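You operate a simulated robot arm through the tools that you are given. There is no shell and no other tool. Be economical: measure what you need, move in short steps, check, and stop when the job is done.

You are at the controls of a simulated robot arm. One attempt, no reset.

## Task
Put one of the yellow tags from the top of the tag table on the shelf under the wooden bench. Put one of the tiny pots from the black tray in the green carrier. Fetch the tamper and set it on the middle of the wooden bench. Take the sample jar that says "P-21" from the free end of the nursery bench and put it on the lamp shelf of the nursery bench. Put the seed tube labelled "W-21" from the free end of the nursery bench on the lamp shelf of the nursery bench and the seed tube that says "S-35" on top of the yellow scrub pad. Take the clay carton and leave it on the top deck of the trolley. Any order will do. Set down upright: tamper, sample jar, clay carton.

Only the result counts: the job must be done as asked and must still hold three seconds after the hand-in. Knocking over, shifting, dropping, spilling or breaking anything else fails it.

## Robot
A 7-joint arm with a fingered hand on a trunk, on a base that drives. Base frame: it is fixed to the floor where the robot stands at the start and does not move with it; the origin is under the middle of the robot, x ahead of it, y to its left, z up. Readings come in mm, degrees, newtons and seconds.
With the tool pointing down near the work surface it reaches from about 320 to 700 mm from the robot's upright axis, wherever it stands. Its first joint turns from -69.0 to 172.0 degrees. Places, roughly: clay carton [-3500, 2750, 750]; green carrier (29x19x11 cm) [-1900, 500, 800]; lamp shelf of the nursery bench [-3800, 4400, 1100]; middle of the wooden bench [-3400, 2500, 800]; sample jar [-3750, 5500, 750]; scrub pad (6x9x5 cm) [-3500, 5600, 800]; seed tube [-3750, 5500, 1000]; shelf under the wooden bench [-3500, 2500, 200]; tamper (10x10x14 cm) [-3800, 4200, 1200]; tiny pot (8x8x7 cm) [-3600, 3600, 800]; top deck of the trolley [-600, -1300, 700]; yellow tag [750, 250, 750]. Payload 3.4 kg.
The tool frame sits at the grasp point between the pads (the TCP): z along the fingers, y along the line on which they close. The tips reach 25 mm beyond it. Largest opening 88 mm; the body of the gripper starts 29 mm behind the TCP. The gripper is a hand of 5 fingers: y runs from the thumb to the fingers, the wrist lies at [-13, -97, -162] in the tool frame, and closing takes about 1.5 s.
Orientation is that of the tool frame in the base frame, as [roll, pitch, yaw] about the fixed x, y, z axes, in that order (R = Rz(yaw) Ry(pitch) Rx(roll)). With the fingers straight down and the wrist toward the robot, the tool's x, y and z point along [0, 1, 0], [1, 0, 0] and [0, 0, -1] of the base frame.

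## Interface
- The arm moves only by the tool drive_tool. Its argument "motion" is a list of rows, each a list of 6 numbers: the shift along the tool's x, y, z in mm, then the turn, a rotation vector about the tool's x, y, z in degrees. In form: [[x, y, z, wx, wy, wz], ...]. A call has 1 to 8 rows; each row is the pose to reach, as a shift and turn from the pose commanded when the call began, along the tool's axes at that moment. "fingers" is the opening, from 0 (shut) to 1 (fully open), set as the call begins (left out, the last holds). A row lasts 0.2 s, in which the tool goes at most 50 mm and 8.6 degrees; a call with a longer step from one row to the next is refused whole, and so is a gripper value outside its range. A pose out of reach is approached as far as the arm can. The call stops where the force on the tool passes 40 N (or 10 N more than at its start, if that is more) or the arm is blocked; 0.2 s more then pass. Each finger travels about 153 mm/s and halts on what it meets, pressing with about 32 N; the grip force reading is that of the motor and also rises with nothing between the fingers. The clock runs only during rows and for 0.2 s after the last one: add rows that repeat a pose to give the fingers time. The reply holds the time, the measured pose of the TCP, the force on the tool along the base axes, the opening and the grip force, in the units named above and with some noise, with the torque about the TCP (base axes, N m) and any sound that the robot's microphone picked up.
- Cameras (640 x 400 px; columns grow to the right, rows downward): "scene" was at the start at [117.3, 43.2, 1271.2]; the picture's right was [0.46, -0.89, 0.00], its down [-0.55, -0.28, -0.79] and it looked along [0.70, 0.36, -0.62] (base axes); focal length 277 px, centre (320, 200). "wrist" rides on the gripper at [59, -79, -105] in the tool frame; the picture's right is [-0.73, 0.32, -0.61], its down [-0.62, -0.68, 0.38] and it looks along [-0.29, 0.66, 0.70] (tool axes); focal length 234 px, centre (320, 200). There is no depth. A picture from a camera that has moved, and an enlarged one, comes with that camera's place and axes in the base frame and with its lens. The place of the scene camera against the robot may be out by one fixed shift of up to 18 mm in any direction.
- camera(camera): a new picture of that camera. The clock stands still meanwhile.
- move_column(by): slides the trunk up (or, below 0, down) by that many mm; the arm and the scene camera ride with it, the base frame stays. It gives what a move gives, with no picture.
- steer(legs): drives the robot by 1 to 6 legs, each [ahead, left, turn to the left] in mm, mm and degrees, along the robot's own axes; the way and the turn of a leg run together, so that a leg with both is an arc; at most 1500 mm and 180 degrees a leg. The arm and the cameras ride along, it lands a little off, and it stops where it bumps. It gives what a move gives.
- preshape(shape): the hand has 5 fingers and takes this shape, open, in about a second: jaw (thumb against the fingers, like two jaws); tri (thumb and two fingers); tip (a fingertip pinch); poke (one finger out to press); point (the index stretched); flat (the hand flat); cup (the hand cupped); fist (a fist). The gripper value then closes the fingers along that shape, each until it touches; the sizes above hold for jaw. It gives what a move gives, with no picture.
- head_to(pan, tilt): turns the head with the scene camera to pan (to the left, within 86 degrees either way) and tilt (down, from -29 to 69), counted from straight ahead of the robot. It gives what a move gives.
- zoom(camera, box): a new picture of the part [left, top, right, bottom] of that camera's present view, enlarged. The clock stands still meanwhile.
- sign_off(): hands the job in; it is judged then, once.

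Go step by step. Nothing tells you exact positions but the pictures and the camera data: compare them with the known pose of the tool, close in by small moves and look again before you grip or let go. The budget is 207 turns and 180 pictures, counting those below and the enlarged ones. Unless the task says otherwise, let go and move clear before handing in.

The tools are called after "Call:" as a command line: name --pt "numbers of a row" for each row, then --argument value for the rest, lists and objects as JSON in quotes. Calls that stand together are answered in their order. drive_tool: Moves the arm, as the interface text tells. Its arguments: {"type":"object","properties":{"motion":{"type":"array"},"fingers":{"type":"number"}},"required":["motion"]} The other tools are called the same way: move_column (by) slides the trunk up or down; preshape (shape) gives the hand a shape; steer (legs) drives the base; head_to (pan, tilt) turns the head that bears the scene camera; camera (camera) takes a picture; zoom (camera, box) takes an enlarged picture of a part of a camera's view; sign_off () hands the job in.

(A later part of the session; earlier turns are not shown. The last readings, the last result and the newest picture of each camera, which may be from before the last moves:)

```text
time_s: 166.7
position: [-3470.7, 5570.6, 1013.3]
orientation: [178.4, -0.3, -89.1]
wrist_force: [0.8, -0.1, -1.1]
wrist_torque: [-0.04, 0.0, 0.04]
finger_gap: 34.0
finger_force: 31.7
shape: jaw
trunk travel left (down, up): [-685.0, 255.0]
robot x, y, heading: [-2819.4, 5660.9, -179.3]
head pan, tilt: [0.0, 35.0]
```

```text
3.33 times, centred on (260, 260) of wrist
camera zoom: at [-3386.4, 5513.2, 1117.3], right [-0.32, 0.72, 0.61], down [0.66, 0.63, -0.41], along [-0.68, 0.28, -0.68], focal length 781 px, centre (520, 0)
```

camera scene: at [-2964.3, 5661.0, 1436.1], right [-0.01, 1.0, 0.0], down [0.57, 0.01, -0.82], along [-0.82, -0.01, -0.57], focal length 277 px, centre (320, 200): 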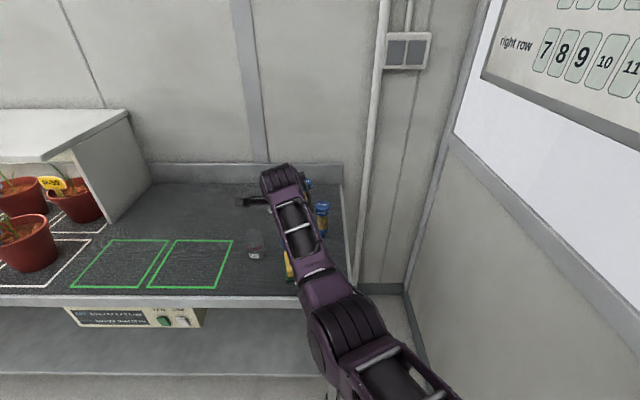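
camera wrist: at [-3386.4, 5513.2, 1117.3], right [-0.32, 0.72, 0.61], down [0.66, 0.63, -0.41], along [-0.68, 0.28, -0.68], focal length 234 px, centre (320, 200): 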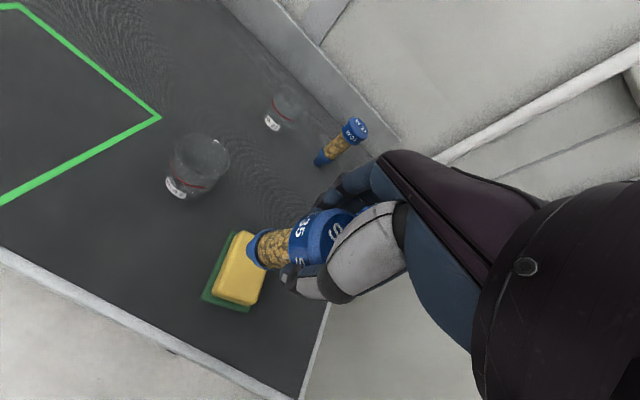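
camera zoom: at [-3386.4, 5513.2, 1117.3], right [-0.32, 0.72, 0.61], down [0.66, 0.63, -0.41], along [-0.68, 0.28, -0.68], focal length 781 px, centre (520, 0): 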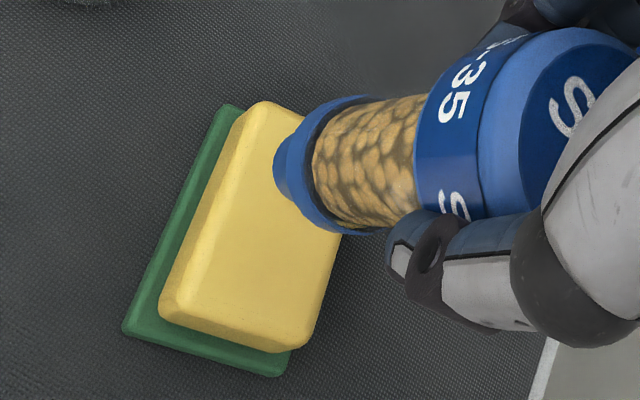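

The tube seems slightly tilted in the grip. I'll raise the arm 60 mm so the scene camera can see it too.

Call:
drive_tool --pt "0 0 -30 0 0 0" --pt "0 0 -60 0 0 0" --pt "0 0 -70 0 0 0"

Call:
zoom --camera "scene" --box '[210, 120, 390, 300]'

```text
time_s: 167.5
position: [-3486.9, 5565.3, 1073.4]
orientation: [178.6, -0.4, -89.2]
wrist_force: [0.5, -0.5, -1.2]
wrist_torque: [0.04, 0.0, -0.02]
finger_gap: 33.8
finger_force: 32.4
shape: jaw
out of reach, approached as far as the arm can: row 1, 2, 3
trunk travel left (down, up): [-685.0, 255.0]
robot x, y, heading: [-2817.9, 5658.0, -179.7]
head pan, tilt: [0.0, 35.0]
```

```text
2.22 times, centred on (300, 210) of scene
camera zoom: at [-2965.2, 5660.9, 1436.0], right [-0.01, 1.0, 0.0], down [0.57, 0.01, -0.82], along [-0.82, -0.01, -0.57], focal length 616 px, centre (364, 178)
```

zoom: 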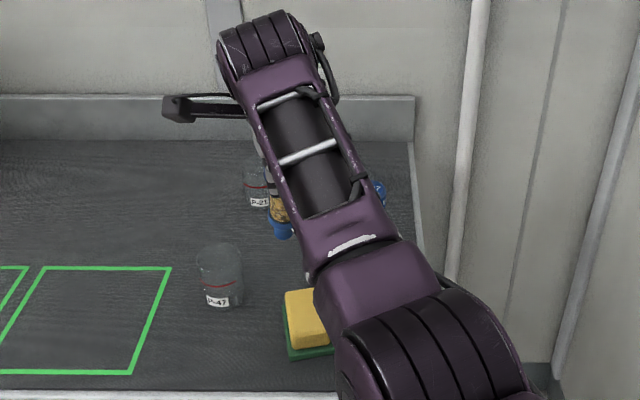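

The tube leans with its bottom about 10° forward. I'll rotate the hand +9° to upright it and pull in slightly.

Call:
drive_tool --pt "0 -15 20 3 0 0" --pt "0 -30 40 6 0 0" --pt "0 -40 60 9 0 0" --pt "0 -40 60 9 0 0"

Call:
zoom --camera "wrist" --box '[180, 180, 380, 320]'

Call:
zoom --camera "scene" --box '[210, 120, 390, 300]'

```text
time_s: 168.5
position: [-3473.8, 5565.9, 1022.4]
orientation: [-174.0, -0.3, -89.1]
wrist_force: [-0.4, 0.1, -1.1]
wrist_torque: [-0.04, 0.0, -0.03]
finger_gap: 33.9
finger_force: 32.0
shape: jaw
out of reach, approached as far as the arm can: row 1, 2, 3, 4
trunk travel left (down, up): [-685.0, 255.0]
robot x, y, heading: [-2816.3, 5658.4, -179.6]
head pan, tilt: [0.0, 35.0]
```

```text
2.86 times, centred on (280, 250) of wrist
camera zoom: at [-3404.5, 5508.5, 1135.9], right [-0.4, 0.72, 0.57], down [0.71, 0.63, -0.31], along [-0.59, 0.28, -0.76], focal length 669 px, centre (434, 57)
```

zoom: 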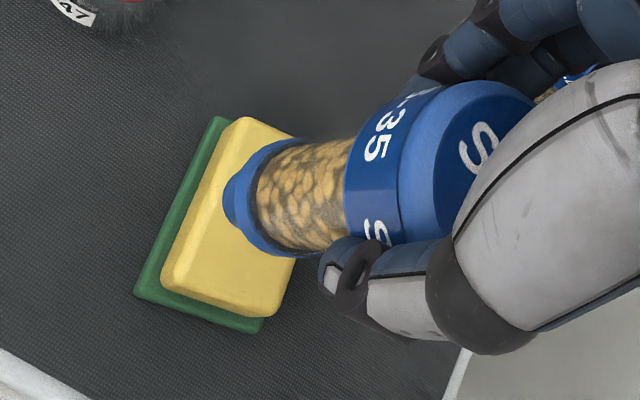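

```text
2.22 times, centred on (300, 210) of scene
camera zoom: at [-2964.9, 5661.3, 1436.0], right [-0.01, 1.0, 0.0], down [0.57, 0.01, -0.82], along [-0.82, -0.01, -0.57], focal length 616 px, centre (364, 178)
```

zoom: 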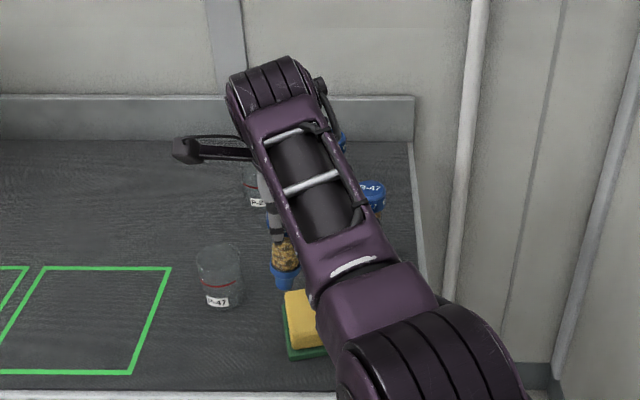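

Tilt is halved; about 7° more is needed. I'll pull the arm in to gain wrist range, then compensate with the base.

Call:
drive_tool --pt "0 -25 0 2 0 0" --pt "0 -50 0 4 0 0" --pt "0 -75 0 6 0 0" --pt "0 -90 0 8 0 0" --pt "0 -90 0 8 0 0"

Call:
camera --camera "wrist"

Call:
camera --camera "scene"

```text
time_s: 169.7
position: [-3459.9, 5568.5, 1035.0]
orientation: [-164.5, -0.4, -89.1]
wrist_force: [0.1, 0.6, -1.3]
wrist_torque: [0.04, 0.0, -0.01]
finger_gap: 33.4
finger_force: 32.0
shape: jaw
out of reach, approached as far as the arm can: row 1, 2, 3, 4, 5
trunk travel left (down, up): [-685.0, 255.0]
robot x, y, heading: [-2815.5, 5661.0, -179.7]
head pan, tilt: [0.0, 35.0]
```

```text
101 pictures are left
camera wrist: at [-3410.2, 5510.9, 1157.6], right [-0.48, 0.72, 0.49], down [0.75, 0.63, -0.19], along [-0.45, 0.28, -0.85], focal length 234 px, centre (320, 200)
```

wrist: 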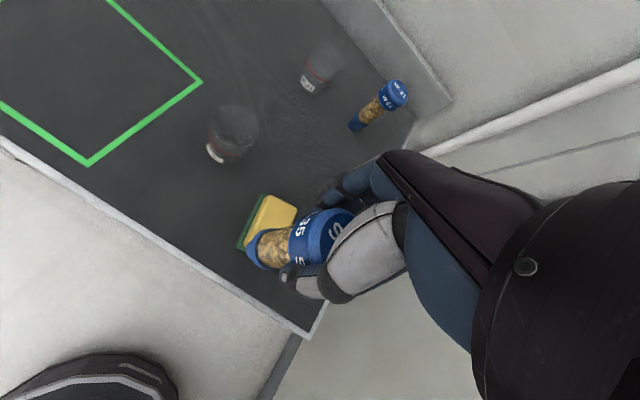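

```text
100 pictures are left
camera scene: at [-2965.1, 5661.2, 1436.0], right [-0.01, 1.0, 0.0], down [0.57, 0.01, -0.82], along [-0.82, -0.01, -0.57], focal length 277 px, centre (320, 200)
```

scene: 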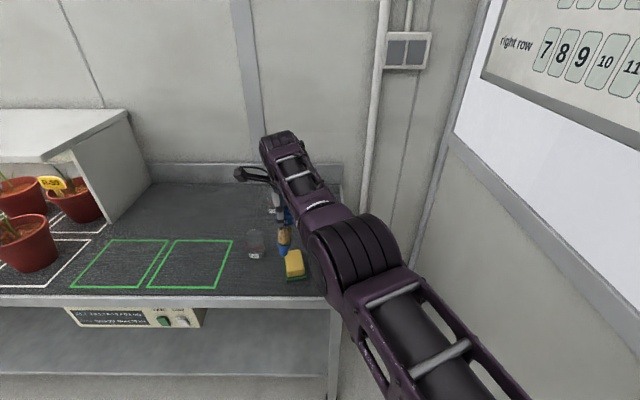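

Call:
drive_tool --pt "0 0 0 -3 0 0" --pt "0 0 0 -5.5 0 0" --pt "0 0 0 -5.5 0 0"

Call:
zoom --camera "wrist" --box '[180, 180, 380, 320]'

Call:
zoom --camera "scene" --box '[230, 160, 350, 300]'

```text
time_s: 170.5
position: [-3467.3, 5559.5, 1032.1]
orientation: [-170.0, -0.2, -89.1]
wrist_force: [-0.2, -0.9, -0.9]
wrist_torque: [0.02, 0.01, 0.02]
finger_gap: 33.7
finger_force: 32.2
shape: jaw
out of reach, approached as far as the arm can: row 1, 2, 3
trunk travel left (down, up): [-685.0, 255.0]
robot x, y, heading: [-2819.2, 5658.0, -179.3]
head pan, tilt: [0.0, 35.0]
```

```text
2.86 times, centred on (280, 250) of wrist
camera zoom: at [-3406.8, 5501.5, 1150.2], right [-0.43, 0.72, 0.54], down [0.73, 0.63, -0.26], along [-0.53, 0.28, -0.8], focal length 669 px, centre (434, 57)
```

zoom: 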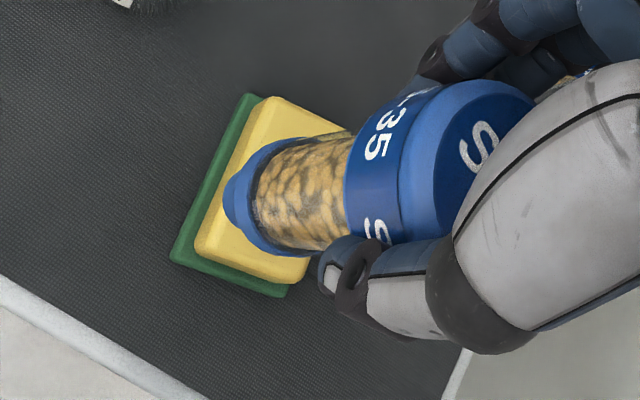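

```text
2.86 times, centred on (290, 230) of scene
camera zoom: at [-2964.1, 5659.5, 1436.1], right [-0.01, 1.0, 0.0], down [0.57, 0.01, -0.82], along [-0.82, -0.01, -0.57], focal length 792 px, centre (406, 114)
```

zoom: 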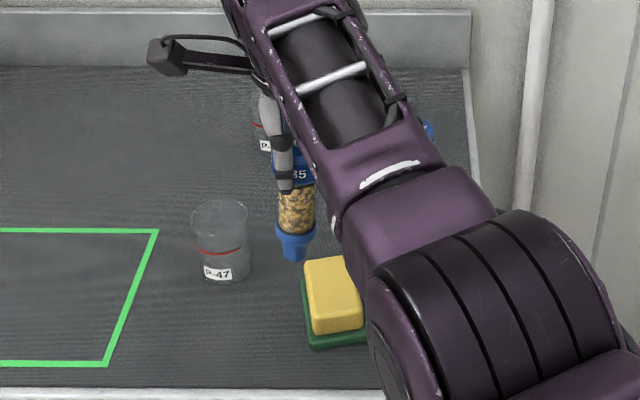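

Call:
zoom --camera "scene" --box '[260, 190, 320, 260]'

```text
5.71 times, centred on (290, 225) of scene
camera zoom: at [-2964.1, 5659.5, 1436.1], right [-0.01, 1.0, 0.0], down [0.57, 0.01, -0.82], along [-0.82, -0.01, -0.57], focal length 1585 px, centre (491, 57)
```

zoom: 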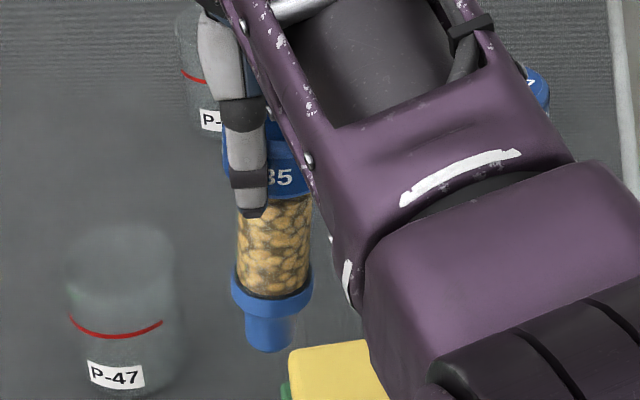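

Both views together say that the tube leans about 7° toward -y and 8° toward the robot. I'll correct both.

Call:
drive_tool --pt "0 0 0 -3.5 -3.5 0" --pt "0 0 0 -7.5 -7 0" --pt "0 0 0 -7.5 -7 0"

Call:
zoom --camera "wrist" --box '[180, 180, 380, 320]'

Call:
zoom --camera "scene" --box '[260, 190, 320, 260]'

```text
time_s: 171.3
position: [-3475.1, 5557.1, 1031.8]
orientation: [179.7, 5.4, -86.7]
wrist_force: [0.3, -0.5, -0.7]
wrist_torque: [-0.02, -0.03, 0.01]
finger_gap: 33.4
finger_force: 32.4
shape: jaw
out of reach, approached as far as the arm can: row 1, 2, 3
trunk travel left (down, up): [-685.0, 255.0]
robot x, y, heading: [-2811.5, 5658.8, -179.9]
head pan, tilt: [0.0, 35.0]
```

```text
2.86 times, centred on (280, 250) of wrist
camera zoom: at [-3391.5, 5493.5, 1131.3], right [-0.36, 0.65, 0.67], down [0.64, 0.7, -0.33], along [-0.68, 0.32, -0.66], focal length 669 px, centre (434, 57)
```

zoom: 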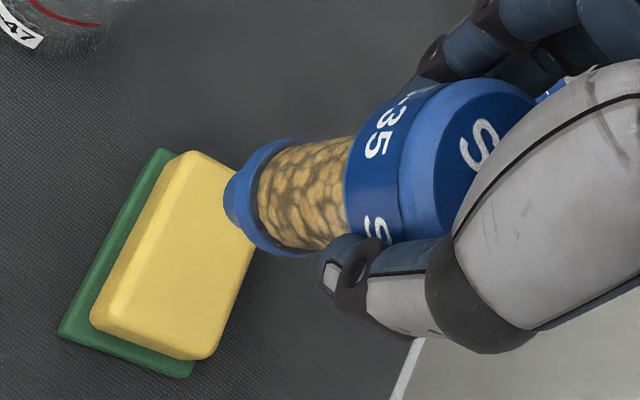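

```text
5.71 times, centred on (290, 225) of scene
camera zoom: at [-2964.7, 5661.9, 1436.0], right [-0.01, 1.0, 0.0], down [0.57, 0.0, -0.82], along [-0.82, -0.01, -0.57], focal length 1585 px, centre (491, 57)
```

zoom: 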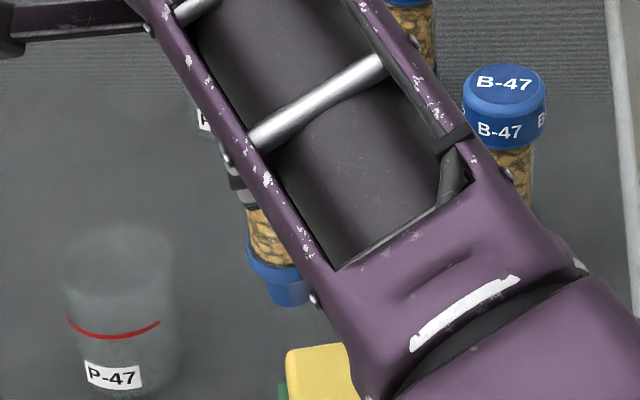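

Laterally it's fine now; a few degrees about the other axis remain. The arm seems to be hanging on a limit, so I'll command a slightly farther, clearly reachable pose.

Call:
drive_tool --pt "0 40 0 1 0 0" --pt "0 80 0 2 1 0" --pt "0 120 0 3 1 0" --pt "0 150 0 3.5 1.5 0" --pt "0 150 0 3.5 1.5 0"

Call:
zoom --camera "wrist" --box '[180, 180, 380, 320]'

Call:
camera --camera "scene"

```text
time_s: 172.5
position: [-3504.6, 5591.3, 1031.1]
orientation: [-176.7, 4.0, -86.8]
wrist_force: [0.6, 0.2, -0.6]
wrist_torque: [0.03, 0.01, 0.02]
finger_gap: 33.1
finger_force: 31.9
shape: jaw
out of reach, approached as far as the arm can: row 1, 2, 3, 4, 5
trunk travel left (down, up): [-685.0, 255.0]
robot x, y, heading: [-2816.3, 5658.1, -179.4]
head pan, tilt: [0.0, 35.0]
```

```text
2.86 times, centred on (280, 250) of wrist
camera zoom: at [-3427.6, 5530.4, 1136.4], right [-0.4, 0.66, 0.64], down [0.66, 0.68, -0.3], along [-0.63, 0.3, -0.71], focal length 669 px, centre (434, 57)
```

zoom: 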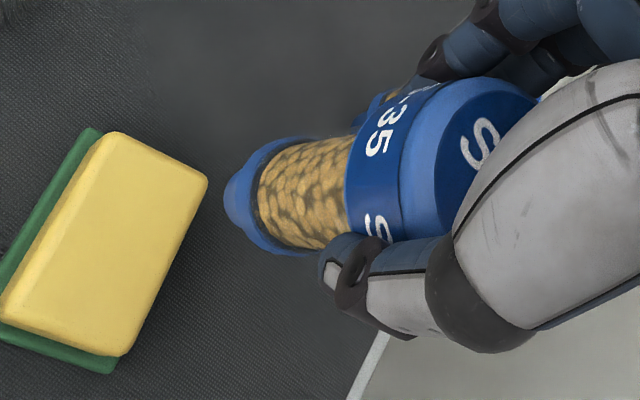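

```text
93 pictures are left
camera scene: at [-2964.7, 5660.6, 1436.0], right [-0.01, 1.0, 0.0], down [0.57, 0.01, -0.82], along [-0.82, -0.01, -0.57], focal length 277 px, centre (320, 200)
```

scene: 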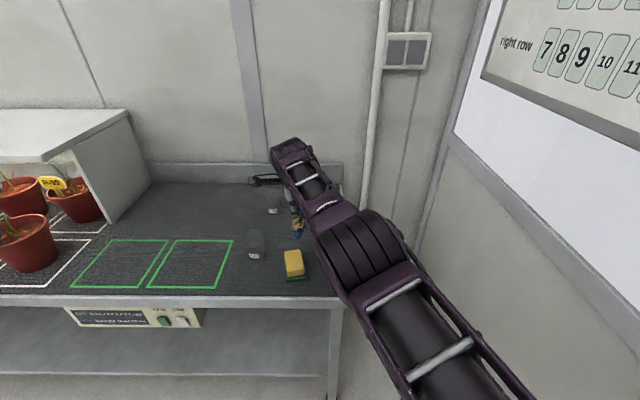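

Call:
drive_tool --pt "0 0 15 0 0 0" --pt "0 0 30 0 0 0" --pt "0 0 30 0 0 0"

Call:
zoom --camera "wrist" --box '[180, 180, 380, 320]'

Call:
zoom --camera "scene" --box '[250, 180, 340, 290]'

```text
time_s: 173.3
position: [-3502.0, 5597.5, 996.6]
orientation: [-176.8, 4.0, -86.9]
wrist_force: [0.6, -1.5, -0.7]
wrist_torque: [0.04, 0.0, -0.03]
finger_gap: 33.1
finger_force: 31.4
shape: jaw
trunk travel left (down, up): [-685.0, 255.0]
robot x, y, heading: [-2821.4, 5657.7, -179.5]
head pan, tilt: [0.0, 35.0]
```

```text
2.86 times, centred on (280, 250) of wrist
camera zoom: at [-3425.4, 5535.1, 1102.3], right [-0.4, 0.66, 0.64], down [0.66, 0.68, -0.3], along [-0.63, 0.3, -0.71], focal length 669 px, centre (434, 57)
```

zoom: 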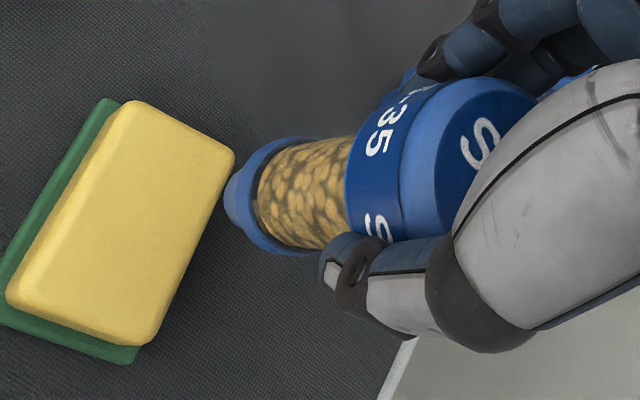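

```text
3.64 times, centred on (295, 235) of scene
camera zoom: at [-2964.8, 5661.0, 1436.0], right [-0.01, 1.0, 0.0], down [0.57, 0.01, -0.82], along [-0.82, -0.01, -0.57], focal length 1009 px, centre (411, 73)
```

zoom: 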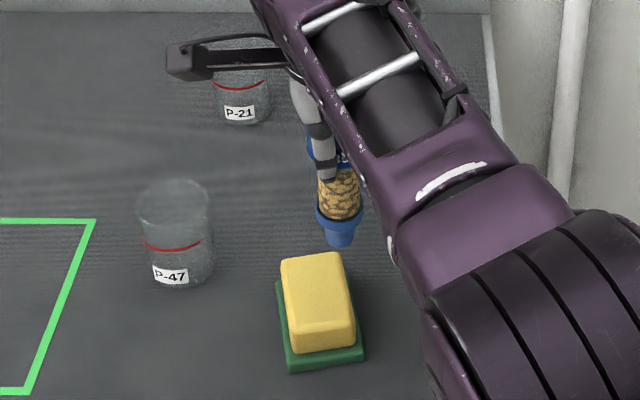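

Call:
drive_tool --pt "0 0 0 2.5 -0.5 0" --pt "0 0 0 5 -1 0" --pt "0 0 0 5 -1 0"

Call:
zoom --camera "wrist" --box '[180, 180, 380, 320]'

Call:
zoom --camera "scene" --box '[250, 180, 340, 290]'

```text
time_s: 174.1
position: [-3490.0, 5603.6, 993.2]
orientation: [-171.6, 5.0, -86.7]
wrist_force: [-0.4, 0.7, -1.5]
wrist_torque: [0.0, -0.03, 0.0]
finger_gap: 32.8
finger_force: 31.9
shape: jaw
out of reach, approached as far as the arm can: row 1, 2, 3
trunk travel left (down, up): [-685.0, 255.0]
robot x, y, heading: [-2813.6, 5655.7, -179.5]
head pan, tilt: [0.0, 35.0]
```

```text
2.86 times, centred on (280, 250) of wrist
camera zoom: at [-3423.5, 5539.1, 1103.6], right [-0.45, 0.65, 0.61], down [0.69, 0.69, -0.23], along [-0.57, 0.32, -0.76], focal length 669 px, centre (434, 57)
```

zoom: 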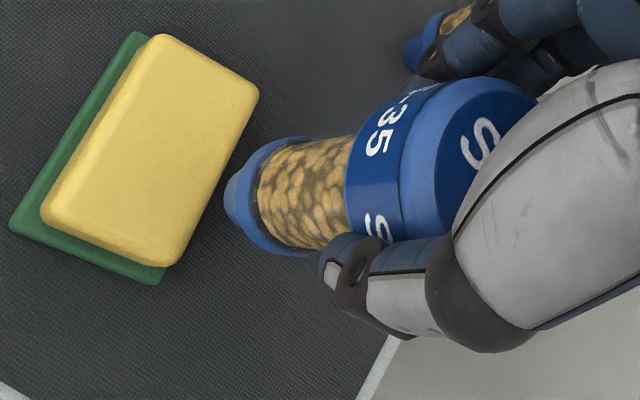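

```text
3.64 times, centred on (295, 235) of scene
camera zoom: at [-2964.9, 5660.9, 1436.0], right [-0.01, 1.0, 0.0], down [0.57, 0.01, -0.82], along [-0.82, -0.01, -0.57], focal length 1009 px, centre (411, 73)
```

zoom: 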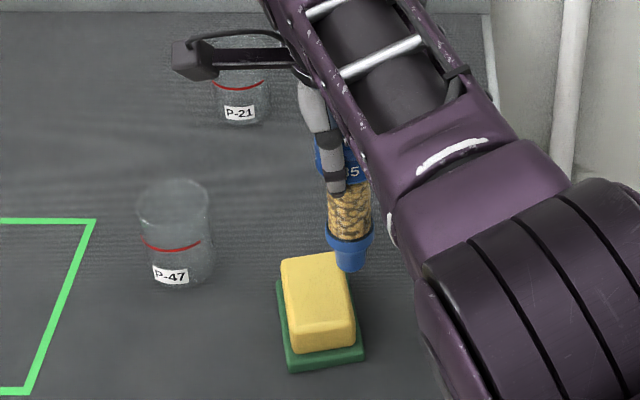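

Nearly upright now. The pad centre is (-3486, 5571) and the tube foot is about (-3485, 5602), so I'll shift the base 31 mm left and fine-tune the tilt.

Call:
steer --legs '[[0, 31, 0]]'

Call:
drive_tool --pt "0 0 0 -2 0 0" --pt "0 0 3 -2 0 0" --pt "0 0 3 -2 0 0"

Call:
zoom --camera "wrist" --box '[180, 180, 380, 320]'

Call:
zoom --camera "scene" --box '[250, 180, 340, 290]'

```text
time_s: 175.0
position: [-3490.7, 5574.4, 993.4]
orientation: [-171.7, 4.8, -86.7]
wrist_force: [-0.9, 0.3, -0.2]
wrist_torque: [-0.03, -0.03, -0.01]
finger_gap: 32.8
finger_force: 32.4
shape: jaw
trunk travel left (down, up): [-685.0, 255.0]
robot x, y, heading: [-2817.4, 5628.4, -179.5]
head pan, tilt: [0.0, 35.0]
```

```text
time_s: 175.8
position: [-3491.5, 5575.7, 990.1]
orientation: [-173.6, 5.0, -86.6]
wrist_force: [0.2, 0.3, -0.1]
wrist_torque: [0.01, 0.02, 0.01]
finger_gap: 33.1
finger_force: 32.0
shape: jaw
trunk travel left (down, up): [-685.0, 255.0]
robot x, y, heading: [-2817.6, 5628.6, -179.6]
head pan, tilt: [0.0, 35.0]
```

```text
2.86 times, centred on (280, 250) of wrist
camera zoom: at [-3420.2, 5511.6, 1098.4], right [-0.43, 0.65, 0.63], down [0.68, 0.69, -0.25], along [-0.6, 0.32, -0.74], focal length 669 px, centre (434, 57)
```

zoom: 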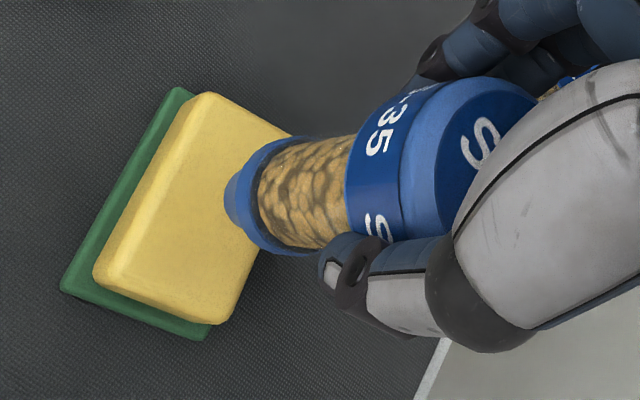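

```text
3.64 times, centred on (295, 235) of scene
camera zoom: at [-2964.6, 5632.5, 1436.0], right [-0.01, 1.0, 0.0], down [0.57, 0.01, -0.82], along [-0.82, -0.01, -0.57], focal length 1009 px, centre (411, 73)
```

zoom: 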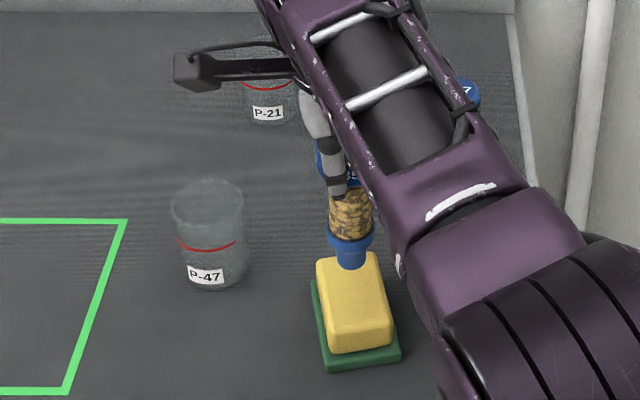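

Call:
drive_tool --pt "0 -6 6 0 0 0" --pt "0 -6 10 0 0 0" --pt "0 -6 14 0 0 0" --pt "0 -6 18 0 0 0" --pt "0 -6 18 0 0 0"

Call:
zoom --camera "wrist" --box '[180, 180, 380, 320]'

Call:
zoom --camera "scene" --box '[250, 180, 340, 290]'

```text
time_s: 177.0
position: [-3483.0, 5578.4, 972.7]
orientation: [-173.6, 4.9, -86.7]
wrist_force: [0.0, -0.9, -0.2]
wrist_torque: [0.04, 0.02, 0.0]
finger_gap: 33.2
finger_force: 31.8
shape: jaw
trunk travel left (down, up): [-685.0, 255.0]
robot x, y, heading: [-2817.5, 5631.9, -179.6]
head pan, tilt: [0.0, 35.0]
```

```text
2.86 times, centred on (280, 250) of wrist
camera zoom: at [-3412.1, 5513.9, 1081.7], right [-0.43, 0.65, 0.63], down [0.68, 0.69, -0.25], along [-0.6, 0.32, -0.74], focal length 669 px, centre (434, 57)
```

zoom: 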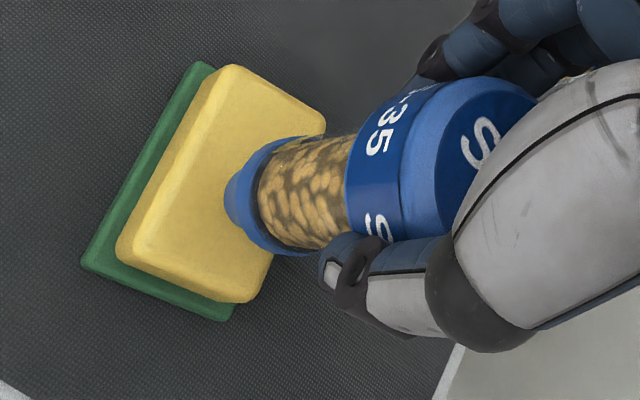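

```text
3.64 times, centred on (295, 235) of scene
camera zoom: at [-2964.5, 5632.0, 1436.0], right [-0.01, 1.0, 0.0], down [0.57, 0.01, -0.82], along [-0.82, -0.01, -0.57], focal length 1009 px, centre (411, 73)
```

zoom: 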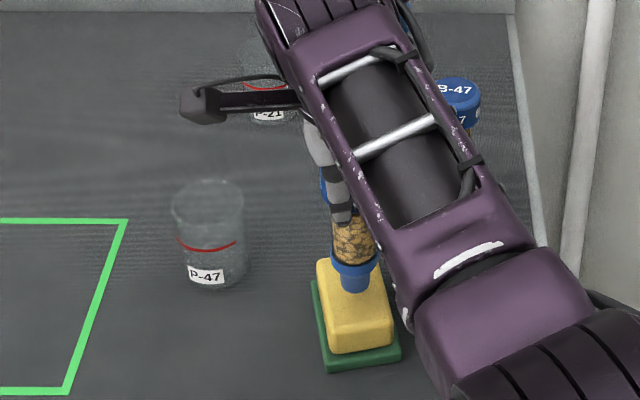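

Call:
drive_tool --pt "0 0 2 0 0 0" --pt "0 0 4 0 0 0" --pt "0 0 6 0 0 0" --pt "0 0 8 0 0 0"

```text
time_s: 178.0
position: [-3481.2, 5578.3, 964.1]
orientation: [-173.7, 4.9, -86.5]
wrist_force: [0.3, -0.5, -0.8]
wrist_torque: [0.0, -0.01, 0.0]
finger_gap: 33.1
finger_force: 31.9
shape: jaw
trunk travel left (down, up): [-685.0, 255.0]
robot x, y, heading: [-2816.2, 5628.9, -179.5]
head pan, tilt: [0.0, 35.0]
```

Call:
drive_tool --pt "0 0 2 0 0 0" --pt "0 0 4 0 0 0" --pt "0 0 6 0 0 0" --pt "0 0 8 0 0 0"

Call:
zoom --camera "scene" --box '[270, 210, 330, 280]'

```text
time_s: 179.0
position: [-3480.8, 5579.4, 959.7]
orientation: [-174.1, 4.9, -86.7]
wrist_force: [-0.9, -0.4, 13.1]
wrist_torque: [-0.02, 0.1, 0.05]
finger_gap: 33.5
finger_force: 31.8
shape: jaw
trunk travel left (down, up): [-685.0, 255.0]
robot x, y, heading: [-2814.8, 5630.4, -179.6]
head pan, tilt: [0.0, 35.0]
```

```text
5.71 times, centred on (300, 245) of scene
camera zoom: at [-2961.7, 5632.2, 1436.6], right [-0.01, 1.0, 0.0], down [0.57, 0.01, -0.82], along [-0.82, -0.01, -0.57], focal length 1585 px, centre (434, -57)
```

zoom: 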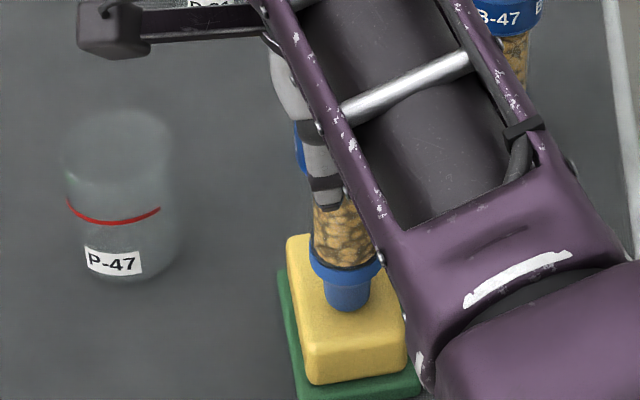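

In contact, centred and upright. I'll release gently.

Call:
drive_tool --pt "0 0 -1 0 0 0" --pt "0 0 -1 0 0 0"

Call:
drive_tool --pt "0 0 0 0 0 0" --pt "0 0 0 0 0 0" --pt "0 0 0 0 0 0" --fingers 0.5

Call:
drive_tool --pt "0 0 0 0 0 0" --pt "0 0 0 0 0 0" --pt "0 0 0 0 0 0" --fingers 0.9

Call:
camera --camera "wrist"

Call:
zoom --camera "scene" --box '[270, 210, 330, 280]'

```text
time_s: 179.6
position: [-3479.9, 5578.9, 960.2]
orientation: [-174.0, 5.0, -86.6]
wrist_force: [-1.2, 0.3, 16.8]
wrist_torque: [-0.01, 0.26, 0.05]
finger_gap: 33.3
finger_force: 32.1
shape: jaw
trunk travel left (down, up): [-685.0, 255.0]
robot x, y, heading: [-2821.0, 5628.1, -179.3]
head pan, tilt: [0.0, 35.0]
```

```text
time_s: 180.4
position: [-3479.7, 5579.3, 957.1]
orientation: [-173.6, 5.0, -86.6]
wrist_force: [0.1, 0.2, 0.2]
wrist_torque: [0.01, 0.03, -0.03]
finger_gap: 43.9
finger_force: 0.1
shape: jaw
trunk travel left (down, up): [-685.0, 255.0]
robot x, y, heading: [-2816.1, 5633.8, -179.7]
head pan, tilt: [0.0, 35.0]
```

```text
time_s: 181.2
position: [-3481.7, 5578.4, 958.8]
orientation: [-173.6, 5.0, -86.6]
wrist_force: [0.1, -0.2, -1.2]
wrist_torque: [0.01, -0.01, -0.05]
finger_gap: 79.1
finger_force: 0.0
shape: jaw
trunk travel left (down, up): [-685.0, 255.0]
robot x, y, heading: [-2818.6, 5629.6, -179.4]
head pan, tilt: [0.0, 35.0]
```

```text
83 pictures are left
camera wrist: at [-3409.7, 5514.4, 1066.1], right [-0.43, 0.65, 0.63], down [0.68, 0.69, -0.25], along [-0.6, 0.32, -0.74], focal length 234 px, centre (320, 200)
```

wrist: 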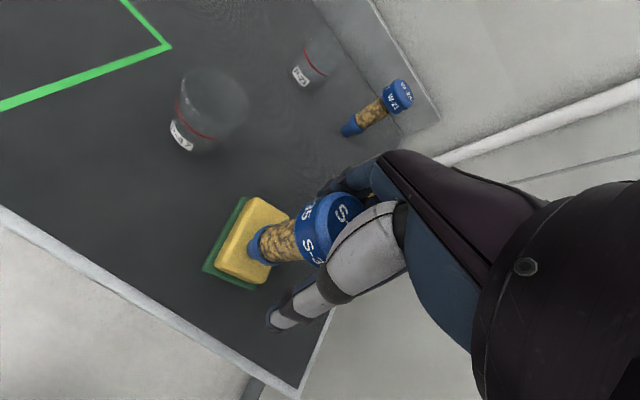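

```text
5.71 times, centred on (300, 245) of scene
camera zoom: at [-2964.4, 5632.1, 1436.0], right [-0.01, 1.0, 0.0], down [0.57, 0.01, -0.82], along [-0.82, -0.01, -0.57], focal length 1585 px, centre (434, -57)
```

zoom: 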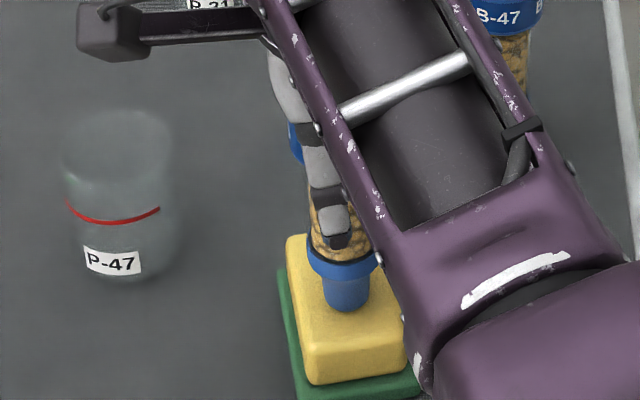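

S-35 stands on the pad. I'll raise the trunk straight up and level the hand for W-21.

Call:
move_column --by 190

Call:
drive_tool --pt "0 0 30 -3 2.5 0" --pt "0 0 50 -6.4 5 0" --pt "0 0 50 -6.4 5 -3" --pt "0 0 50 -6.4 5 -3" --fingers 1

Call:
camera --camera "wrist"

```text
time_s: 183.2
position: [-3481.5, 5579.7, 1147.5]
orientation: [-173.6, 5.0, -86.6]
wrist_force: [0.1, -0.6, -0.2]
wrist_torque: [0.01, -0.03, 0.04]
finger_gap: 79.1
finger_force: 0.0
shape: jaw
trunk travel left (down, up): [-875.0, 65.0]
robot x, y, heading: [-2816.6, 5630.6, -179.5]
head pan, tilt: [0.0, 35.0]
```

```text
time_s: 184.2
position: [-3477.2, 5585.2, 1099.1]
orientation: [179.9, -0.2, -83.9]
wrist_force: [-0.6, 0.0, -0.8]
wrist_torque: [0.02, -0.03, 0.03]
finger_gap: 87.7
finger_force: 0.1
shape: jaw
trunk travel left (down, up): [-875.0, 65.0]
robot x, y, heading: [-2814.0, 5631.1, -179.6]
head pan, tilt: [0.0, 35.0]
```

```text
81 pictures are left
camera wrist: at [-3390.8, 5534.9, 1204.6], right [-0.4, 0.69, 0.6], down [0.61, 0.69, -0.39], along [-0.68, 0.22, -0.7], focal length 234 px, centre (320, 200)
```

wrist: 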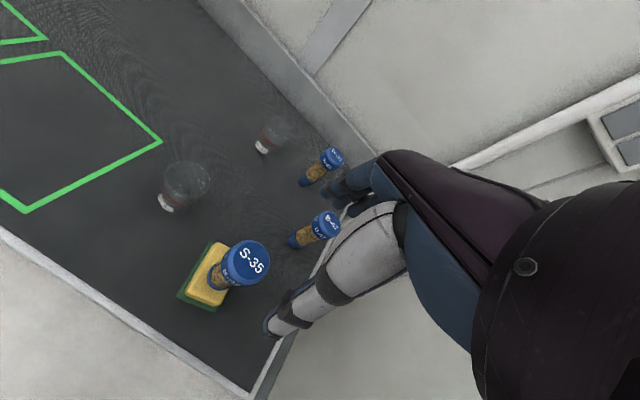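

Call:
steer --legs '[[285, -12, 0]]'

Call:
drive_tool --pt "0 0 30 0 0 6" --pt "0 0 60 0 0 6" --pt "0 0 60 0 0 6"

Call:
camera --camera "wrist"

Call:
camera --camera "scene"

```text
time_s: 186.2
position: [-3755.3, 5596.5, 1099.0]
orientation: [-180.0, -0.1, -84.0]
wrist_force: [0.6, 0.6, 0.2]
wrist_torque: [-0.02, -0.03, -0.01]
finger_gap: 87.6
finger_force: 0.0
shape: jaw
trunk travel left (down, up): [-875.0, 65.0]
robot x, y, heading: [-3094.3, 5641.9, -179.6]
head pan, tilt: [0.0, 35.0]
```

```text
time_s: 187.0
position: [-3755.4, 5595.0, 1033.9]
orientation: [-180.0, -0.3, -90.1]
wrist_force: [-0.9, 0.4, -0.9]
wrist_torque: [0.0, 0.02, 0.0]
finger_gap: 87.8
finger_force: 0.1
shape: jaw
trunk travel left (down, up): [-875.0, 65.0]
robot x, y, heading: [-3098.2, 5642.4, -179.6]
head pan, tilt: [0.0, 35.0]
```

```text
80 pictures are left
camera wrist: at [-3675.7, 5535.8, 1141.0], right [-0.32, 0.73, 0.6], down [0.68, 0.62, -0.39], along [-0.66, 0.29, -0.7], focal length 234 px, centre (320, 200)
```

wrist: 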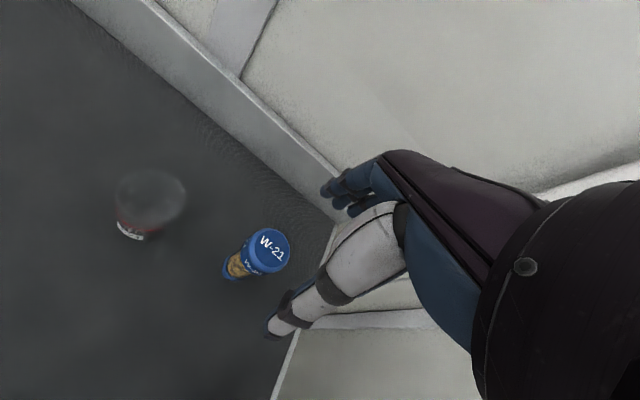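

```text
79 pictures are left
camera scene: at [-3244.2, 5642.1, 1626.0], right [-0.01, 1.0, 0.0], down [0.57, 0.0, -0.82], along [-0.82, -0.01, -0.57], focal length 277 px, centre (320, 200)
```

scene: 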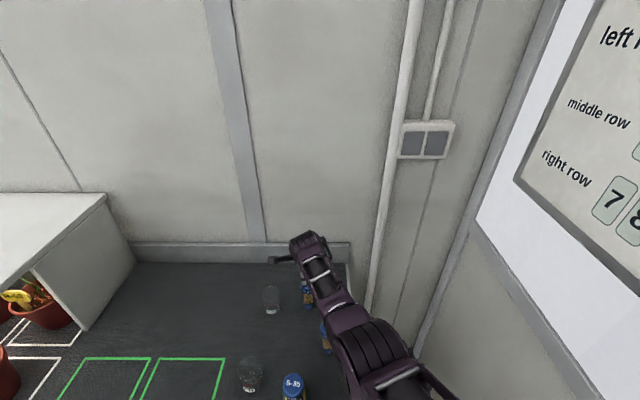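

W-21 is at about (-3771, 5591). I'll descend to grip the cap.

Call:
drive_tool --pt "3 10 25 0 0 0" --pt "3 15 50 0 0 0" --pt "3 15 75 0 0 0" --pt "3 15 97 0 0 0"

Call:
camera --camera "wrist"

```text
time_s: 188.0
position: [-3736.5, 5591.3, 966.8]
orientation: [180.0, -0.2, -90.1]
wrist_force: [0.2, 0.5, -0.4]
wrist_torque: [0.04, -0.02, -0.02]
finger_gap: 87.9
finger_force: 0.1
shape: jaw
out of reach, approached as far as the arm can: row 1, 2, 3, 4
trunk travel left (down, up): [-875.0, 65.0]
robot x, y, heading: [-3096.2, 5634.3, -179.7]
head pan, tilt: [0.0, 35.0]
```

```text
78 pictures are left
camera wrist: at [-3657.3, 5533.0, 1074.2], right [-0.32, 0.73, 0.6], down [0.68, 0.62, -0.39], along [-0.66, 0.29, -0.7], focal length 234 px, centre (320, 200)
```

wrist: 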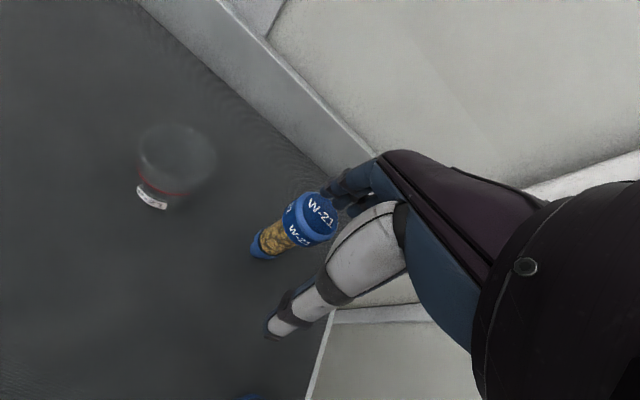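

The arm can't extend enough that low, so I'll go back up, inch the base forward, and use the trunk for the descent.

Call:
drive_tool --pt "0 0 -40 0 0 0" --pt "0 0 -80 0 0 0" --pt "0 -5 -97 0 0 0" --pt "0 -5 -97 0 0 0"

Call:
steer --legs '[[25, 0, 0]]'

Call:
camera --camera "wrist"

```text
time_s: 189.0
position: [-3733.2, 5592.4, 1064.3]
orientation: [-179.9, -0.2, -90.2]
wrist_force: [-1.1, 0.6, -0.4]
wrist_torque: [0.04, -0.01, 0.02]
finger_gap: 87.7
finger_force: 0.1
shape: jaw
trunk travel left (down, up): [-875.0, 65.0]
robot x, y, heading: [-3092.6, 5638.0, -179.4]
head pan, tilt: [0.0, 35.0]
```

```text
time_s: 189.8
position: [-3755.2, 5593.2, 1066.0]
orientation: [179.8, -0.2, -90.1]
wrist_force: [0.0, -0.6, 0.8]
wrist_torque: [0.02, 0.04, -0.04]
finger_gap: 87.9
finger_force: 0.1
shape: jaw
trunk travel left (down, up): [-875.0, 65.0]
robot x, y, heading: [-3118.1, 5640.3, -179.8]
head pan, tilt: [0.0, 35.0]
```

```text
77 pictures are left
camera wrist: at [-3676.1, 5533.6, 1171.8], right [-0.32, 0.73, 0.61], down [0.68, 0.62, -0.39], along [-0.66, 0.29, -0.69], focal length 234 px, centre (320, 200)
```

wrist: 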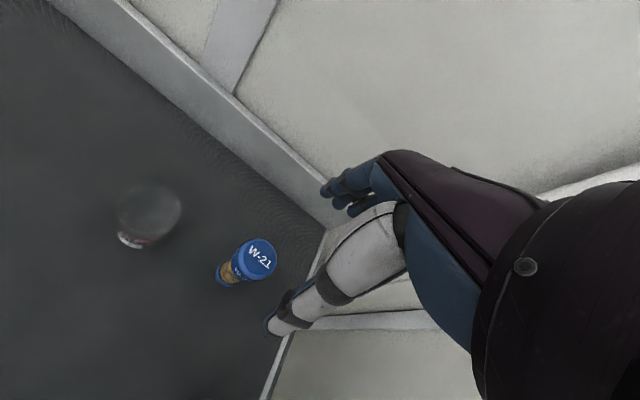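

Call:
drive_tool --pt "2 13 0 0 0 0" --pt "2 13 0 0 0 0"

Call:
move_column --by -90

Call:
camera --camera "wrist"

```text
time_s: 190.4
position: [-3772.0, 5588.9, 1063.9]
orientation: [-180.0, -0.2, -90.1]
wrist_force: [-0.4, -0.1, 0.4]
wrist_torque: [-0.01, 0.02, 0.0]
finger_gap: 87.3
finger_force: 0.1
shape: jaw
trunk travel left (down, up): [-875.0, 65.0]
robot x, y, heading: [-3118.8, 5639.3, -179.8]
head pan, tilt: [0.0, 35.0]
```

```text
time_s: 191.7
position: [-3773.0, 5589.2, 972.9]
orientation: [-180.0, -0.1, -90.1]
wrist_force: [0.0, -0.2, 0.8]
wrist_torque: [0.0, -0.01, 0.05]
finger_gap: 88.1
finger_force: 0.1
shape: jaw
trunk travel left (down, up): [-785.0, 155.0]
robot x, y, heading: [-3126.4, 5640.1, -179.7]
head pan, tilt: [0.0, 35.0]
```

```text
76 pictures are left
camera wrist: at [-3693.3, 5530.8, 1079.1], right [-0.32, 0.73, 0.6], down [0.68, 0.62, -0.39], along [-0.66, 0.29, -0.7], focal length 234 px, centre (320, 200)
```

wrist: 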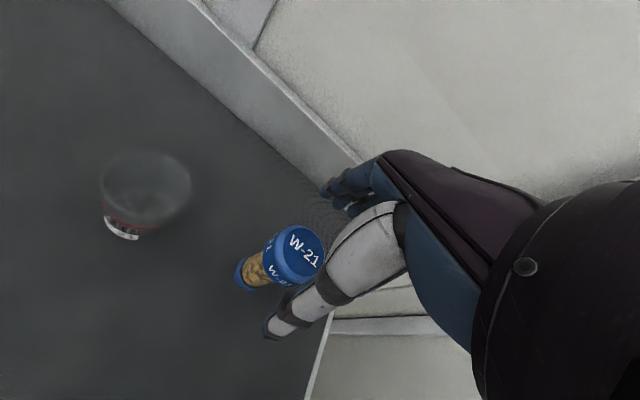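

Call:
drive_tool --pt "2 -7 0 0 0 0" --pt "2 -7 0 0 0 0"

Call:
move_column --by -37

Call:
drive_tool --pt "0 0 0 0 0 0" --pt "0 0 0 0 0 0" --pt "0 0 0 0 0 0" --pt "0 0 0 0 0 0" --pt "0 0 0 0 0 0" --fingers 0

Call:
zoom --camera "wrist" --box '[180, 180, 380, 320]'

```text
time_s: 192.3
position: [-3765.0, 5587.5, 973.1]
orientation: [-179.9, -0.2, -90.1]
wrist_force: [-1.5, 0.6, 0.2]
wrist_torque: [0.03, -0.02, -0.02]
finger_gap: 87.8
finger_force: 0.0
shape: jaw
trunk travel left (down, up): [-785.0, 155.0]
robot x, y, heading: [-3128.0, 5644.4, -179.8]
head pan, tilt: [0.0, 35.0]
```

```text
time_s: 193.1
position: [-3764.0, 5587.1, 936.7]
orientation: [-180.0, -0.2, -90.1]
wrist_force: [0.0, 0.0, 0.2]
wrist_torque: [0.01, -0.01, -0.01]
finger_gap: 87.7
finger_force: 0.0
shape: jaw
trunk travel left (down, up): [-748.0, 192.0]
robot x, y, heading: [-3120.7, 5641.3, -179.6]
head pan, tilt: [0.0, 35.0]
```

```text
time_s: 194.3
position: [-3765.9, 5587.8, 937.1]
orientation: [-179.9, -0.2, -90.1]
wrist_force: [-0.2, 0.3, 0.0]
wrist_torque: [-0.03, 0.0, -0.04]
finger_gap: 32.7
finger_force: 32.6
shape: jaw
trunk travel left (down, up): [-748.0, 192.0]
robot x, y, heading: [-3125.4, 5638.7, -179.5]
head pan, tilt: [0.0, 35.0]
```

```text
2.86 times, centred on (280, 250) of wrist
camera zoom: at [-3686.4, 5528.4, 1042.8], right [-0.32, 0.73, 0.6], down [0.68, 0.62, -0.38], along [-0.66, 0.29, -0.7], focal length 669 px, centre (434, 57)
```

zoom: 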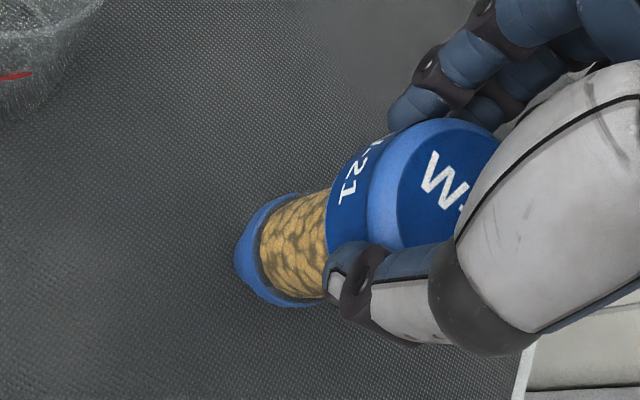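

W-21 is gripped. I'll lift it straight up with the trunk, then further with the arm.

Call:
move_column --by 190

Call:
drive_tool --pt "0 0 -40 0 0 0" --pt "0 -5 -80 0 0 0" --pt "0 -10 -125 0 0 0" --pt "0 -10 -150 0 0 0" --pt "0 -10 -150 0 0 0"

Call:
camera --camera "wrist"

Call:
camera --camera "scene"

```text
time_s: 196.4
position: [-3766.2, 5586.8, 1127.2]
orientation: [-179.9, -0.2, -90.1]
wrist_force: [0.0, 0.3, -0.4]
wrist_torque: [-0.02, -0.03, 0.02]
finger_gap: 33.2
finger_force: 32.2
shape: jaw
trunk travel left (down, up): [-938.0, 2.0]
robot x, y, heading: [-3119.8, 5635.3, -179.4]
head pan, tilt: [0.0, 35.0]
```

```text
time_s: 197.6
position: [-3782.1, 5582.2, 1266.2]
orientation: [-180.0, -0.3, -90.0]
wrist_force: [0.4, 0.3, -0.6]
wrist_torque: [-0.03, 0.0, 0.01]
finger_gap: 32.9
finger_force: 31.5
shape: jaw
out of reach, approached as far as the arm can: row 3, 4, 5
trunk travel left (down, up): [-938.0, 2.0]
robot x, y, heading: [-3122.1, 5637.5, -179.4]
head pan, tilt: [0.0, 35.0]
```

```text
74 pictures are left
camera wrist: at [-3702.7, 5524.3, 1371.9], right [-0.32, 0.73, 0.6], down [0.68, 0.62, -0.39], along [-0.66, 0.29, -0.7], focal length 234 px, centre (320, 200)
```

wrist: 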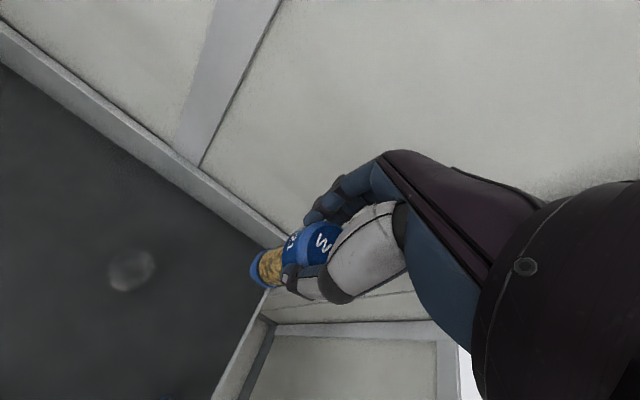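

```text
73 pictures are left
camera scene: at [-3269.0, 5641.9, 1689.1], right [-0.01, 1.0, 0.0], down [0.57, 0.0, -0.82], along [-0.82, -0.01, -0.57], focal length 277 px, centre (320, 200)
```

scene: 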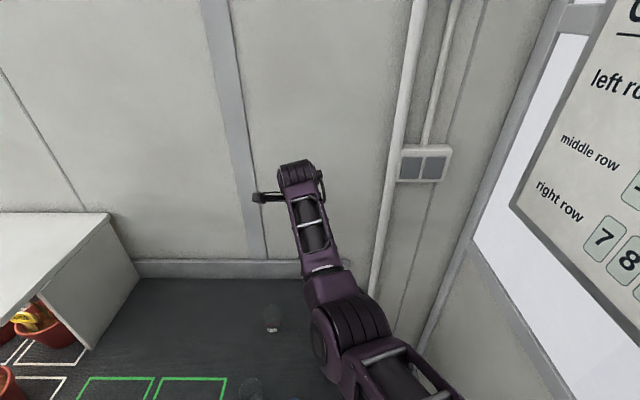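

Bottom of the tube should be ~30 mm above the lamp shelf. I'll strafe left most of the way, then check height before crossing the shelf edge.

Call:
steer --legs '[[0, 500, -0.5]]'

Call:
camera --camera "wrist"

Call:
camera --camera "scene"

```text
time_s: 200.5
position: [-3779.9, 5083.6, 1265.9]
orientation: [-180.0, -0.2, -90.1]
wrist_force: [0.3, 0.7, -0.7]
wrist_torque: [0.02, -0.02, 0.01]
finger_gap: 32.9
finger_force: 32.4
shape: jaw
trunk travel left (down, up): [-938.0, 2.0]
robot x, y, heading: [-3119.5, 5138.7, -179.7]
head pan, tilt: [0.0, 35.0]
```

```text
72 pictures are left
camera wrist: at [-3700.7, 5024.4, 1371.0], right [-0.32, 0.73, 0.6], down [0.68, 0.62, -0.39], along [-0.66, 0.29, -0.7], focal length 234 px, centre (320, 200)
```

wrist: 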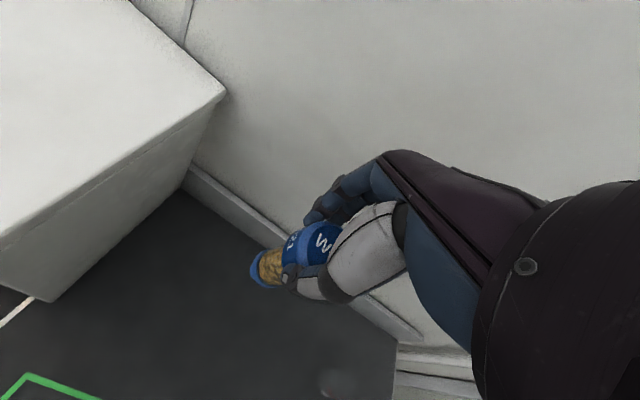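

```text
71 pictures are left
camera scene: at [-3266.6, 5140.6, 1689.0], right [-0.01, 1.0, 0.0], down [0.57, 0.0, -0.82], along [-0.82, 0.0, -0.57], focal length 277 px, centre (320, 200)
```

scene: 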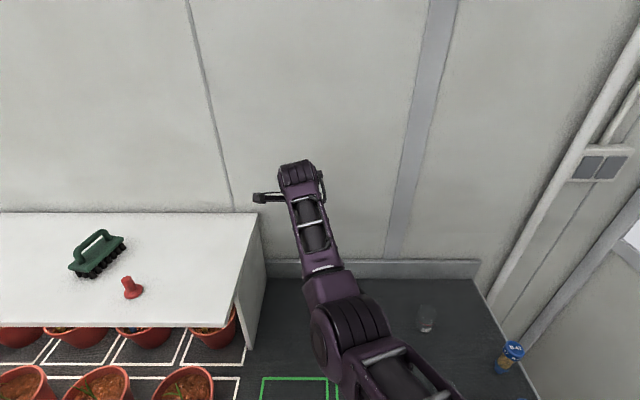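

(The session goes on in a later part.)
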